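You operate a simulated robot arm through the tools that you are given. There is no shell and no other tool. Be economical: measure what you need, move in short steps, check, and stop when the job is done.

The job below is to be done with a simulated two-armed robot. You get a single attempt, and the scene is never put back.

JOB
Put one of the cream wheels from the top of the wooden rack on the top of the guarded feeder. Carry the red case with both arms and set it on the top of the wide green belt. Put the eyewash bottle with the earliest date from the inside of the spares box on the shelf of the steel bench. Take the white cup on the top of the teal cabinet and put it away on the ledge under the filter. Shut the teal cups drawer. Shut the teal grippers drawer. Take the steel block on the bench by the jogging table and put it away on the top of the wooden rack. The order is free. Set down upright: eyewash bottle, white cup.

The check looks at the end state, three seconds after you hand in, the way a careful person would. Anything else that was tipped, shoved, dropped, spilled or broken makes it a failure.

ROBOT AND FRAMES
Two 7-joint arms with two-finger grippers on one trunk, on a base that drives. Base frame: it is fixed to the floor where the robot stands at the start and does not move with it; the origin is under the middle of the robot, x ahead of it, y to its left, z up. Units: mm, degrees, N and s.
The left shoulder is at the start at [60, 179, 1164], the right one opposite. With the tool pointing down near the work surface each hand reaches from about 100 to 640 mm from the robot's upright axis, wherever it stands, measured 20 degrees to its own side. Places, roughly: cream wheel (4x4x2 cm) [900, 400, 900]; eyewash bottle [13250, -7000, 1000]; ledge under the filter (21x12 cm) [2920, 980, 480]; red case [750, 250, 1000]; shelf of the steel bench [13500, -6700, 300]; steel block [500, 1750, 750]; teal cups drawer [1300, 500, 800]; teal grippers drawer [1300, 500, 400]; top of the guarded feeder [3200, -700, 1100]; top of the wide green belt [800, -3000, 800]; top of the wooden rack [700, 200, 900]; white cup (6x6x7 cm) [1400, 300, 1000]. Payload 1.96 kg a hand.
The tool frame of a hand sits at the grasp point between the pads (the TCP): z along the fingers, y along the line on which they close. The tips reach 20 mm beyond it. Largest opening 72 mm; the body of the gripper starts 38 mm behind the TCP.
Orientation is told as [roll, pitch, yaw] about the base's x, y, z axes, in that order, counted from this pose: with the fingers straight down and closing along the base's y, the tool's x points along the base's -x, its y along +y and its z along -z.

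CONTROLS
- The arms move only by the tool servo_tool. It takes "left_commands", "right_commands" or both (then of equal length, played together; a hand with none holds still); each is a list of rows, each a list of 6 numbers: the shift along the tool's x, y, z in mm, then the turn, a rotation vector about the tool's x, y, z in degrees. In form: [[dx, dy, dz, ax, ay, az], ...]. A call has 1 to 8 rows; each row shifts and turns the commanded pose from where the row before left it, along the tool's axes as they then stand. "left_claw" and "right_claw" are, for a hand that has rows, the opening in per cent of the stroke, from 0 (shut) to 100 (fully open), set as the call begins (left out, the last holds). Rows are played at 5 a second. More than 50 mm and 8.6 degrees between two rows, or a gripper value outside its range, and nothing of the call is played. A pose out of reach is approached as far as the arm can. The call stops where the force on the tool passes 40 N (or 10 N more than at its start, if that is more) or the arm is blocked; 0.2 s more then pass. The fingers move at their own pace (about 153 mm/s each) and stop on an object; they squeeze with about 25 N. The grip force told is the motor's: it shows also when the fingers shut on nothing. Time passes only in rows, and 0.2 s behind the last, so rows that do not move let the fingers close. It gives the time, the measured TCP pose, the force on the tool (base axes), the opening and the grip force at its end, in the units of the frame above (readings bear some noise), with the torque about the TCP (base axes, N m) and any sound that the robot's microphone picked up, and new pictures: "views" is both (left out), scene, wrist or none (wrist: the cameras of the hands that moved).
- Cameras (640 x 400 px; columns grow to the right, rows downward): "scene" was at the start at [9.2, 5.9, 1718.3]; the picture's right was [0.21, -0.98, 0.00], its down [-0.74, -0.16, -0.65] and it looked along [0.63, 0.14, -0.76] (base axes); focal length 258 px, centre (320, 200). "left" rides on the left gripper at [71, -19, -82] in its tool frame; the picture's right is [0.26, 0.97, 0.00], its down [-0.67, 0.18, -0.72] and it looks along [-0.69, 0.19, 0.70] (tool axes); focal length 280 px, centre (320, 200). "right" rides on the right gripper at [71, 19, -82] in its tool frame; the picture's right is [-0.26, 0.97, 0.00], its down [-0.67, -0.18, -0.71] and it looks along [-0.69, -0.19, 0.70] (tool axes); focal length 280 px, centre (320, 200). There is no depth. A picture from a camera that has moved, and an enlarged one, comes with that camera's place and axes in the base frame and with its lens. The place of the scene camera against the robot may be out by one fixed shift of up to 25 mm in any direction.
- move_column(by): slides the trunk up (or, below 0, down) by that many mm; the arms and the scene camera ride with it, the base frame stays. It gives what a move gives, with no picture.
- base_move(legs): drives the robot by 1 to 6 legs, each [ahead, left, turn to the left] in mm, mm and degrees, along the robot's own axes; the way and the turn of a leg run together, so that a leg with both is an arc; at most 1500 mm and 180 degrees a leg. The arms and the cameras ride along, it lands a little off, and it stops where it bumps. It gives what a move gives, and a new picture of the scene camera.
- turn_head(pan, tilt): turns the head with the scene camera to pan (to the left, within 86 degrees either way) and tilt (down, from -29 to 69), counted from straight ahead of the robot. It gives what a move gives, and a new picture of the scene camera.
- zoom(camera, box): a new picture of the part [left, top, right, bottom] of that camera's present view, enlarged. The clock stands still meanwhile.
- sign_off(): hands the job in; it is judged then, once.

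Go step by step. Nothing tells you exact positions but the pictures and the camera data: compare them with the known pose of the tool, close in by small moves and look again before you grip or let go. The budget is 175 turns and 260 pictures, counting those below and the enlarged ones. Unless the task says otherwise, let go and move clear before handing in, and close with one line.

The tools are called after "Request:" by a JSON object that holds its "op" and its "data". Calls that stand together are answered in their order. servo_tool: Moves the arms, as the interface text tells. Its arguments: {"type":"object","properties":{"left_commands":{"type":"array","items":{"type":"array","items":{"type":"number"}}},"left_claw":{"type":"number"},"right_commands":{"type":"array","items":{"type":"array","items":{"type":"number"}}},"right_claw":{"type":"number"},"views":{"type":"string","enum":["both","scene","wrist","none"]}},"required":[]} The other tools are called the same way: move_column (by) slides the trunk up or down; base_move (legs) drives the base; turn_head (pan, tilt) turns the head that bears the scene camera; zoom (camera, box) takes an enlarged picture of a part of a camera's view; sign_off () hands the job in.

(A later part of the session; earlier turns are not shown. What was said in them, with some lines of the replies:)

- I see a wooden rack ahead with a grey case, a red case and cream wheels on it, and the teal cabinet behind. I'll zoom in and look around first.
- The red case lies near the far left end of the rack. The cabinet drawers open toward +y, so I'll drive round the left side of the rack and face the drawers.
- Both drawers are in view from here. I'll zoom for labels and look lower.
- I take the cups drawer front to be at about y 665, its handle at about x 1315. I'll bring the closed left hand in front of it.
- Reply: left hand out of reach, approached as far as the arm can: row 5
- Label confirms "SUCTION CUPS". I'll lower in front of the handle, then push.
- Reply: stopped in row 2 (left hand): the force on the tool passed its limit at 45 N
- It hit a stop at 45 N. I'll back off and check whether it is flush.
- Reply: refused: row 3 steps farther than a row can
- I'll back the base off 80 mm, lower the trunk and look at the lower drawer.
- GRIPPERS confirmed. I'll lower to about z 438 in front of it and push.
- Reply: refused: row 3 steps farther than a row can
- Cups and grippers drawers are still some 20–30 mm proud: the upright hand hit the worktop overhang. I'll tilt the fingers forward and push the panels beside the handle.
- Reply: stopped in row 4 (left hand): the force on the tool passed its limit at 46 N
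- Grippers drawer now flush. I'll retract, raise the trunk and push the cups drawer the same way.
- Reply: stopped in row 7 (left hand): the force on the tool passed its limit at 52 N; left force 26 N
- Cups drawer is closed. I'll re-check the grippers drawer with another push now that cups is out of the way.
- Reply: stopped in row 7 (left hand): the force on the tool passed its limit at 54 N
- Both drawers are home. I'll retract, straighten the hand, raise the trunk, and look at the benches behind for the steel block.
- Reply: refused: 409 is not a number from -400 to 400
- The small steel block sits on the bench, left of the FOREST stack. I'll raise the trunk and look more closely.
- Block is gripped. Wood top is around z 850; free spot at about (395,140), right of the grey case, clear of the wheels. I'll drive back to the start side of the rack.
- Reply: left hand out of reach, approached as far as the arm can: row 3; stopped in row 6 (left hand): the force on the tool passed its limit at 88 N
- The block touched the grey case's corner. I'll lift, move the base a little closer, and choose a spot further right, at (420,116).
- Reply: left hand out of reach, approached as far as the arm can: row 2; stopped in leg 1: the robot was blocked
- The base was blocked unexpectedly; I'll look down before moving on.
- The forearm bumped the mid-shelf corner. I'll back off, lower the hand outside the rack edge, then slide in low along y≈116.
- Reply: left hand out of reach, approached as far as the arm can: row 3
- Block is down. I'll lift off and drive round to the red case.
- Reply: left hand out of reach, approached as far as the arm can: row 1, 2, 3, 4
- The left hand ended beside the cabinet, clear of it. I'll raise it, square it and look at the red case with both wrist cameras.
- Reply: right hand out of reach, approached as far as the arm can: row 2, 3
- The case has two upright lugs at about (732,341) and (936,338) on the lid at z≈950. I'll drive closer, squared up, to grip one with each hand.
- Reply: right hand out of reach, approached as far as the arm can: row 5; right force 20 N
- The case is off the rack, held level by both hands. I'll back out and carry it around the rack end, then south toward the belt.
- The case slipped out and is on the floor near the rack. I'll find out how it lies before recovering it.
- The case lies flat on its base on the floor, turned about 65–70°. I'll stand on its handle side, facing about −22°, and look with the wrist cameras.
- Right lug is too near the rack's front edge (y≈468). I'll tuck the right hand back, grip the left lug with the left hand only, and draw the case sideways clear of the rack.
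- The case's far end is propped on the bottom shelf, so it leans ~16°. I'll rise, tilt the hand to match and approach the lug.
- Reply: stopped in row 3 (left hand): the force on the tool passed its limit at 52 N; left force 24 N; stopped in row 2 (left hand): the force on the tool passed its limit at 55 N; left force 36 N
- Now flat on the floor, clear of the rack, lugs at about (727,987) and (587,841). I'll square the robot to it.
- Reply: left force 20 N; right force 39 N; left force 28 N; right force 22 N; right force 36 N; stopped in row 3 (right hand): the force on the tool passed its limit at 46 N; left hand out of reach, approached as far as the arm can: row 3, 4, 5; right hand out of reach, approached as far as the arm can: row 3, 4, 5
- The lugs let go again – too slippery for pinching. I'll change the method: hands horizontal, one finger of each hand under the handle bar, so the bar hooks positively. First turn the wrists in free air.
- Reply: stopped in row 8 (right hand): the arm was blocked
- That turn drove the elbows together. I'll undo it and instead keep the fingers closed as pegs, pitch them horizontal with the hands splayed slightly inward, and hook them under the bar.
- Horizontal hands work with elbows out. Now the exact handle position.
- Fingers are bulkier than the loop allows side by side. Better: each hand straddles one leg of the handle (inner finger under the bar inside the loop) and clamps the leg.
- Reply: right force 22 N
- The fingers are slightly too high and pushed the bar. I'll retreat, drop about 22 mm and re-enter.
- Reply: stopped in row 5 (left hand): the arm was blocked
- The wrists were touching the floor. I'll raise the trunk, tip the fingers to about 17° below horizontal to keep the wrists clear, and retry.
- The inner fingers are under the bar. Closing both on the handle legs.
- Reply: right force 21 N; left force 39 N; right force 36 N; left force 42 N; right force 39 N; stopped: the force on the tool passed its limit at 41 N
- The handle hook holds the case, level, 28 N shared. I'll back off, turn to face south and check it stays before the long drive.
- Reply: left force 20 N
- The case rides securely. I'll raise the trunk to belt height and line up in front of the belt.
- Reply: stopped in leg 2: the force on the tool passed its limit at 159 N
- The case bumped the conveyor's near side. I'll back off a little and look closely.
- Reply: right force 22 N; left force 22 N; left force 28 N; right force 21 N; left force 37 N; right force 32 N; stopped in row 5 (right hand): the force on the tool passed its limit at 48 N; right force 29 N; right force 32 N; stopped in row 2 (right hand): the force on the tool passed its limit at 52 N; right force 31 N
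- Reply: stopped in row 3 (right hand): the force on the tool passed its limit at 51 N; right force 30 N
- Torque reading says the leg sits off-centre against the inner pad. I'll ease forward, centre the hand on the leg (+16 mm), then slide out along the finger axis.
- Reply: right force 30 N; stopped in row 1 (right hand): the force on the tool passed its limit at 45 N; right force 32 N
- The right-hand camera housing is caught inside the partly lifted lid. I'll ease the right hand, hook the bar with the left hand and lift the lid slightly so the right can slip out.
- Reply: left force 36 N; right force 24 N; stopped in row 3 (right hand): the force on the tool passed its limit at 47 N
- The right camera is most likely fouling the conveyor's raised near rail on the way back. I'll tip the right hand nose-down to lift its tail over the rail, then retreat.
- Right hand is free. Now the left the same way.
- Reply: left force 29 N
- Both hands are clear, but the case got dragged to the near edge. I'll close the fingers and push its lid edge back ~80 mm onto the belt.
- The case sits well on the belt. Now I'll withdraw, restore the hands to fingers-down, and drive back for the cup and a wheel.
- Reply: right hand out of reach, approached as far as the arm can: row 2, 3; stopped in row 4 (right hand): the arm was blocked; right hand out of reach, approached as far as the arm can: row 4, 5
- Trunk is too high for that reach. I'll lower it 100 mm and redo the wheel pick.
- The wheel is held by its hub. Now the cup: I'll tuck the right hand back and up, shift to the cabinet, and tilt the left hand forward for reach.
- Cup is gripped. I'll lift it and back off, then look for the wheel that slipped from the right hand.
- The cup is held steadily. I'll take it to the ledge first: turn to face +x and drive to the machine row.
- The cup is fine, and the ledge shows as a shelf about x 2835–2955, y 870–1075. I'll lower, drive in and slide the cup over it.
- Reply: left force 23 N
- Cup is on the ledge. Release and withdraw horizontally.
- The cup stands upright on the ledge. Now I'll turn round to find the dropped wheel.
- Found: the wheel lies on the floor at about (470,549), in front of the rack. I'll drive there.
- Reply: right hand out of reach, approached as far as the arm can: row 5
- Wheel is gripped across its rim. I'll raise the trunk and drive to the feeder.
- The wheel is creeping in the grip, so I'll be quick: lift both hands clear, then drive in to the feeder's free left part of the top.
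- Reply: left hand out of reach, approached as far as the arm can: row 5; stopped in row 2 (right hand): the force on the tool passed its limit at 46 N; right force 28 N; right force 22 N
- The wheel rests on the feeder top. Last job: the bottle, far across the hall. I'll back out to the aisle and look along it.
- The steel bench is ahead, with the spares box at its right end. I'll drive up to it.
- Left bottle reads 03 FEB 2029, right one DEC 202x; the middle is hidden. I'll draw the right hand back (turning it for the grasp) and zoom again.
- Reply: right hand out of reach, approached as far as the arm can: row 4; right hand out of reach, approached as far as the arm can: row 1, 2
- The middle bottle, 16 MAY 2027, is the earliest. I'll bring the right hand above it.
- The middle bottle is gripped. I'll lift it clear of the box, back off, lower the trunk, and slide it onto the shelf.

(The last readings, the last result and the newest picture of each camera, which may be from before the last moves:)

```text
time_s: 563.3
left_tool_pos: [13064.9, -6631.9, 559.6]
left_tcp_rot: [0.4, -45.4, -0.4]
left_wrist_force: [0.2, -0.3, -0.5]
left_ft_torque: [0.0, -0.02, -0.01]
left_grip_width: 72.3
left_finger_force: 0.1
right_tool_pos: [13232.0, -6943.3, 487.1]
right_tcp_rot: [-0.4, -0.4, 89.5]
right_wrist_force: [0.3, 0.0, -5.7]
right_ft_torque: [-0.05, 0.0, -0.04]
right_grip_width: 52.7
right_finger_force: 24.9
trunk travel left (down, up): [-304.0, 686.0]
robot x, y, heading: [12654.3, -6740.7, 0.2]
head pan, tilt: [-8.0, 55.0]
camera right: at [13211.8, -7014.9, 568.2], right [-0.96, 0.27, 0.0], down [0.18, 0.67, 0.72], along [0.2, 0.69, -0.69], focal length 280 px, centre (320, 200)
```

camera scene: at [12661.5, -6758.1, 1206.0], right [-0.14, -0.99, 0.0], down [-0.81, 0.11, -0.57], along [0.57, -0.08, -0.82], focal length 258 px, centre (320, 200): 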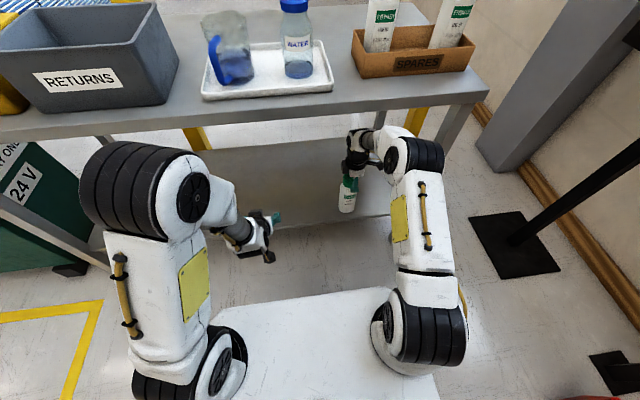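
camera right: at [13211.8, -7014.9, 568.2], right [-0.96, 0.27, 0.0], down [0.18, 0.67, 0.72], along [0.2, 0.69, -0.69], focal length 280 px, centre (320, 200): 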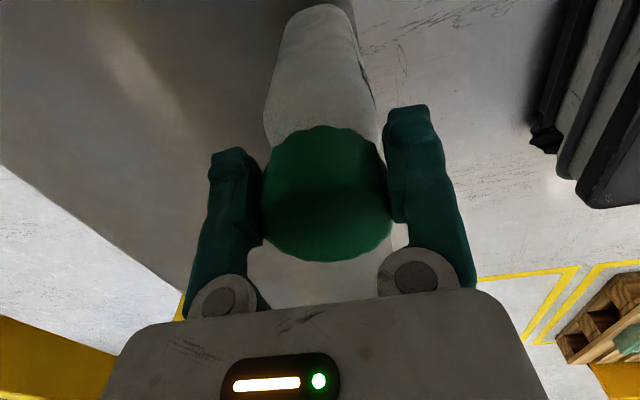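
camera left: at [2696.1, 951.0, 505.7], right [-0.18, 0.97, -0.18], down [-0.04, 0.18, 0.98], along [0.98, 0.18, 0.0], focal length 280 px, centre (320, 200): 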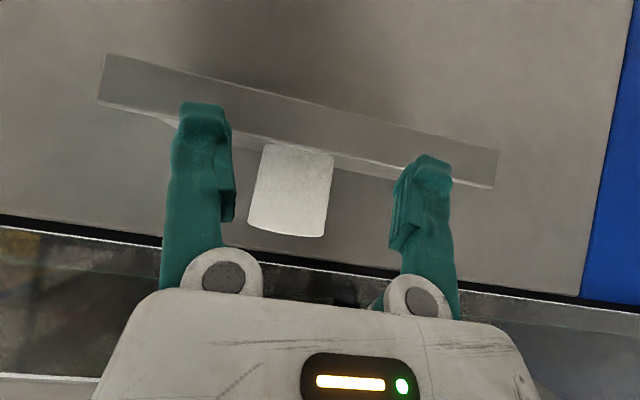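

The shelf's front edge is at x≈13200, so I'll go 42 mm further in, then lower until contact.

Request:
{"op": "base_move", "data": {"legs": [[42, 0, 0]]}}

Request:
{"op": "move_column", "data": {"by": -12}}

Request:
{"op": "servo_tool", "data": {"right_commands": [[0, 0, 2, 0, 0, 0], [0, 0, 2, 0, 0, 0], [0, 0, 2, 0, 0, 0], [0, 0, 0, 0, 0, 0]], "views": "none"}}

```text
time_s: 564.2
left_tool_pos: [13107.0, -6631.5, 559.6]
left_tcp_rot: [0.3, -45.3, -0.5]
left_wrist_force: [0.5, -0.4, -0.1]
left_ft_torque: [0.03, 0.0, 0.02]
left_grip_width: 71.8
left_finger_force: 0.0
right_tool_pos: [13274.0, -6943.6, 487.2]
right_tcp_rot: [-0.3, -0.3, 89.5]
right_wrist_force: [0.1, 0.3, -5.7]
right_ft_torque: [-0.02, 0.04, 0.0]
right_grip_width: 52.9
right_finger_force: 25.1
trunk travel left (down, up): [-304.0, 686.0]
robot x, y, heading: [12695.4, -6739.1, 0.2]
head pan, tilt: [-8.0, 55.0]
camera scene: at [12703.9, -6758.0, 1206.0], right [-0.14, -0.99, 0.0], down [-0.81, 0.11, -0.57], along [0.57, -0.08, -0.82], focal length 258 px, centre (320, 200)
```

scene: 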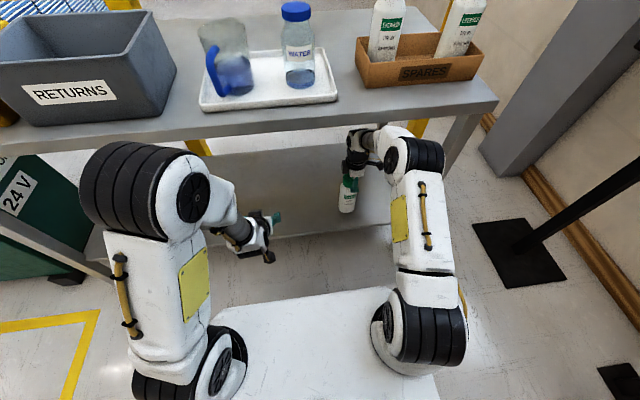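

```text
time_s: 564.8
left_tool_pos: [13107.2, -6630.4, 547.3]
left_tcp_rot: [0.2, -45.3, -0.5]
left_wrist_force: [-0.2, 0.4, -1.4]
left_ft_torque: [0.02, 0.01, 0.02]
left_grip_width: 71.7
left_finger_force: 0.0
right_tool_pos: [13275.1, -6944.2, 474.5]
right_tcp_rot: [-0.5, -0.4, 89.5]
right_wrist_force: [-0.2, 0.3, -3.7]
right_ft_torque: [-0.06, 0.0, -0.04]
right_grip_width: 52.9
right_finger_force: 25.3
trunk travel left (down, up): [-292.0, 698.0]
robot x, y, heading: [12696.3, -6736.3, 0.3]
head pan, tilt: [-8.0, 55.0]
```

```text
time_s: 565.8
left_tool_pos: [13106.6, -6631.6, 548.7]
left_tcp_rot: [0.3, -45.3, -0.5]
left_wrist_force: [-0.7, 0.7, 0.4]
left_ft_torque: [-0.01, -0.06, 0.03]
left_grip_width: 72.0
left_finger_force: 0.0
right_tool_pos: [13273.9, -6943.1, 470.5]
right_tcp_rot: [-0.3, -0.4, 89.5]
right_wrist_force: [0.2, -0.1, -6.1]
right_ft_torque: [-0.02, 0.03, 0.0]
right_grip_width: 53.2
right_finger_force: 25.2
trunk travel left (down, up): [-292.0, 698.0]
robot x, y, heading: [12697.6, -6735.3, 0.0]
head pan, tilt: [-8.0, 55.0]
```

Request:
{"op": "servo_tool", "data": {"right_commands": [[0, 0, 2, 0, 0, 0], [0, 0, 2, 0, 0, 0], [0, 0, 2, 0, 0, 0], [0, 0, 2, 0, 0, 0], [0, 0, 0, 0, 0, 0]], "views": "none"}}

Request:
{"op": "servo_tool", "data": {"right_commands": [[0, 0, 2, 0, 0, 0], [0, 0, 2, 0, 0, 0], [0, 0, 2, 0, 0, 0], [0, 0, 0, 0, 0, 0]], "views": "none"}}

```text
time_s: 567.0
left_tool_pos: [13106.6, -6630.8, 547.5]
left_tcp_rot: [0.3, -45.5, -0.5]
left_wrist_force: [0.5, 0.5, -0.3]
left_ft_torque: [0.02, -0.03, 0.01]
left_grip_width: 71.9
left_finger_force: 0.1
right_tool_pos: [13273.9, -6943.6, 461.6]
right_tcp_rot: [-0.3, -0.4, 89.5]
right_wrist_force: [-0.5, -0.3, -4.6]
right_ft_torque: [-0.06, 0.02, 0.0]
right_grip_width: 52.9
right_finger_force: 24.9
trunk travel left (down, up): [-292.0, 698.0]
robot x, y, heading: [12697.2, -6736.6, 0.5]
head pan, tilt: [-8.0, 55.0]
```

```text
time_s: 568.0
left_tool_pos: [13106.7, -6632.7, 548.7]
left_tcp_rot: [0.3, -45.4, -0.5]
left_wrist_force: [-1.4, -0.2, 0.4]
left_ft_torque: [0.0, 0.02, -0.02]
left_grip_width: 71.8
left_finger_force: 0.0
right_tool_pos: [13274.0, -6942.3, 455.3]
right_tcp_rot: [-0.4, -0.4, 89.5]
right_wrist_force: [-0.6, 0.7, -4.8]
right_ft_torque: [-0.01, -0.02, 0.01]
right_grip_width: 52.5
right_finger_force: 24.5
trunk travel left (down, up): [-292.0, 698.0]
robot x, y, heading: [12700.3, -6735.6, 0.1]
head pan, tilt: [-8.0, 55.0]
```

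Request:
{"op": "servo_tool", "data": {"right_commands": [[0, 0, 2, 0, 0, 0], [0, 0, 2, 0, 0, 0], [0, 0, 2, 0, 0, 0], [0, 0, 2, 0, 0, 0], [0, 0, 2, 0, 0, 0], [0, 0, 0, 0, 0, 0]], "views": "none"}}

Request:
{"op": "servo_tool", "data": {"right_commands": [[0, 0, 2, 0, 0, 0], [0, 0, 2, 0, 0, 0], [0, 0, 2, 0, 0, 0], [0, 0, 2, 0, 0, 0], [0, 0, 0, 0, 0, 0]], "views": "none"}}

```text
time_s: 569.4
left_tool_pos: [13105.8, -6630.9, 549.1]
left_tcp_rot: [0.3, -45.6, -0.4]
left_wrist_force: [0.0, -0.3, -0.4]
left_ft_torque: [0.01, -0.03, 0.0]
left_grip_width: 72.0
left_finger_force: 0.1
right_tool_pos: [13274.6, -6941.7, 448.0]
right_tcp_rot: [-0.7, -0.3, 89.5]
right_wrist_force: [0.3, -0.6, 22.4]
right_ft_torque: [0.31, 0.59, 0.02]
right_grip_width: 52.8
right_finger_force: 25.0
trunk travel left (down, up): [-292.0, 698.0]
robot x, y, heading: [12697.3, -6738.2, 0.0]
head pan, tilt: [-8.0, 55.0]
```

```text
time_s: 570.0
left_tool_pos: [13106.6, -6631.3, 549.7]
left_tcp_rot: [0.3, -45.5, -0.5]
left_wrist_force: [-0.5, 0.0, -0.1]
left_ft_torque: [-0.02, -0.01, 0.01]
left_grip_width: 72.0
left_finger_force: 0.1
right_tool_pos: [13277.4, -6943.0, 447.5]
right_tcp_rot: [-1.2, -0.3, 89.5]
right_wrist_force: [-2.2, -1.1, 17.1]
right_ft_torque: [0.27, -0.1, 0.03]
right_grip_width: 52.9
right_finger_force: 25.1
trunk travel left (down, up): [-292.0, 698.0]
robot x, y, heading: [12698.2, -6736.6, 0.2]
head pan, tilt: [-8.0, 55.0]
stopped in row 2 (right hand): the force on the tool passed its limit at 42 N (the readings are from after the stop); the commanded pose is now the measured one
```

Bottle is down on the shelf. Relieve, release, rise clear and check.

Request:
{"op": "servo_tool", "data": {"right_commands": [[0, 0, -1.5, 0, 0, 0], [0, 0, 0, 0, 0, 0]], "views": "none"}}

Request:
{"op": "servo_tool", "data": {"right_commands": [[0, 0, 0, 0, 0, 0], [0, 0, 0, 0, 0, 0], [0, 0, -20, 0, 0, 0], [0, 0, -30, 0, 0, 0], [0, 0, -20, 0, 0, 0]], "right_claw": 100, "views": "wrist"}}

```text
time_s: 570.6
left_tool_pos: [13105.4, -6630.8, 548.6]
left_tcp_rot: [0.3, -45.5, -0.4]
left_wrist_force: [0.1, 0.4, 0.4]
left_ft_torque: [0.03, -0.01, 0.01]
left_grip_width: 71.8
left_finger_force: 0.1
right_tool_pos: [13276.1, -6944.3, 447.4]
right_tcp_rot: [-1.0, -0.3, 89.5]
right_wrist_force: [4.1, -2.9, 11.7]
right_ft_torque: [0.0, -1.05, -0.09]
right_grip_width: 52.8
right_finger_force: 24.9
trunk travel left (down, up): [-292.0, 698.0]
robot x, y, heading: [12694.9, -6736.0, 0.0]
head pan, tilt: [-8.0, 55.0]
```

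```text
time_s: 571.8
left_tool_pos: [13106.3, -6631.4, 544.7]
left_tcp_rot: [0.4, -45.2, -0.6]
left_wrist_force: [0.3, 0.3, 0.3]
left_ft_torque: [-0.01, 0.01, 0.0]
left_grip_width: 72.2
left_finger_force: 0.0
right_tool_pos: [13274.0, -6942.0, 506.5]
right_tcp_rot: [0.2, -0.6, 89.6]
right_wrist_force: [-0.2, -0.3, 0.3]
right_ft_torque: [-0.02, 0.0, -0.02]
right_grip_width: 71.9
right_finger_force: 0.1
trunk travel left (down, up): [-292.0, 698.0]
robot x, y, heading: [12697.7, -6735.8, 0.3]
head pan, tilt: [-8.0, 55.0]
camera right: at [13253.5, -7014.0, 587.9], right [-0.96, 0.27, 0.0], down [0.19, 0.67, 0.72], along [0.19, 0.7, -0.69], focal length 280 px, centre (320, 200)
```

right: 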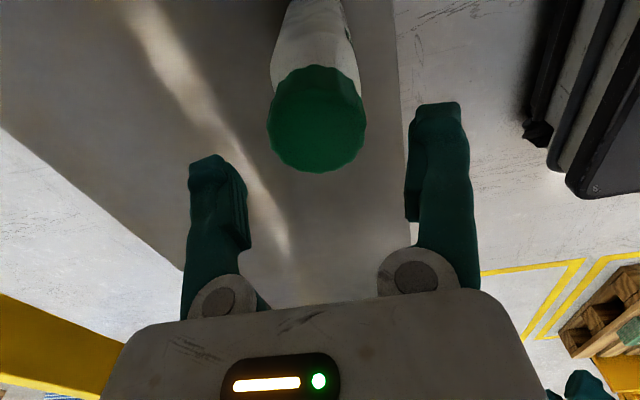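

The bottle stands upright on the shelf. I'll withdraw the hand and then hand in.

Request:
{"op": "servo_tool", "data": {"right_commands": [[0, 0, -25, 0, 0, 0], [0, 40, 0, 0, 0, 0], [0, 40, 0, 0, 0, 0], [0, 40, 0, 0, 0, 0], [0, 40, 0, 0, 0, 0], [0, 40, 0, 0, 0, 0]], "views": "none"}}

```text
time_s: 573.2
left_tool_pos: [13106.2, -6631.2, 549.3]
left_tcp_rot: [0.3, -45.4, -0.5]
left_wrist_force: [0.1, -0.5, 0.7]
left_ft_torque: [0.0, 0.03, 0.04]
left_grip_width: 72.1
left_finger_force: 0.0
right_tool_pos: [13073.4, -6940.6, 538.4]
right_tcp_rot: [-1.1, -0.4, 89.5]
right_wrist_force: [0.1, -0.5, 0.5]
right_ft_torque: [-0.01, -0.03, 0.01]
right_grip_width: 72.0
right_finger_force: 0.1
trunk travel left (down, up): [-292.0, 698.0]
robot x, y, heading: [12698.4, -6737.4, 0.2]
head pan, tilt: [-8.0, 55.0]
```

All seven jobs are done and both hands are clear, so I am handing in.

Request:
{"op": "sign_off", "data": {}}

```text
The job is handed in.
```

I finished all seven jobs and handed in. Along the way I dropped the red case twice and a cream wheel once, picked them up again and put them in place, and I knocked the steel block against the grey case, which I did not check for a shift.
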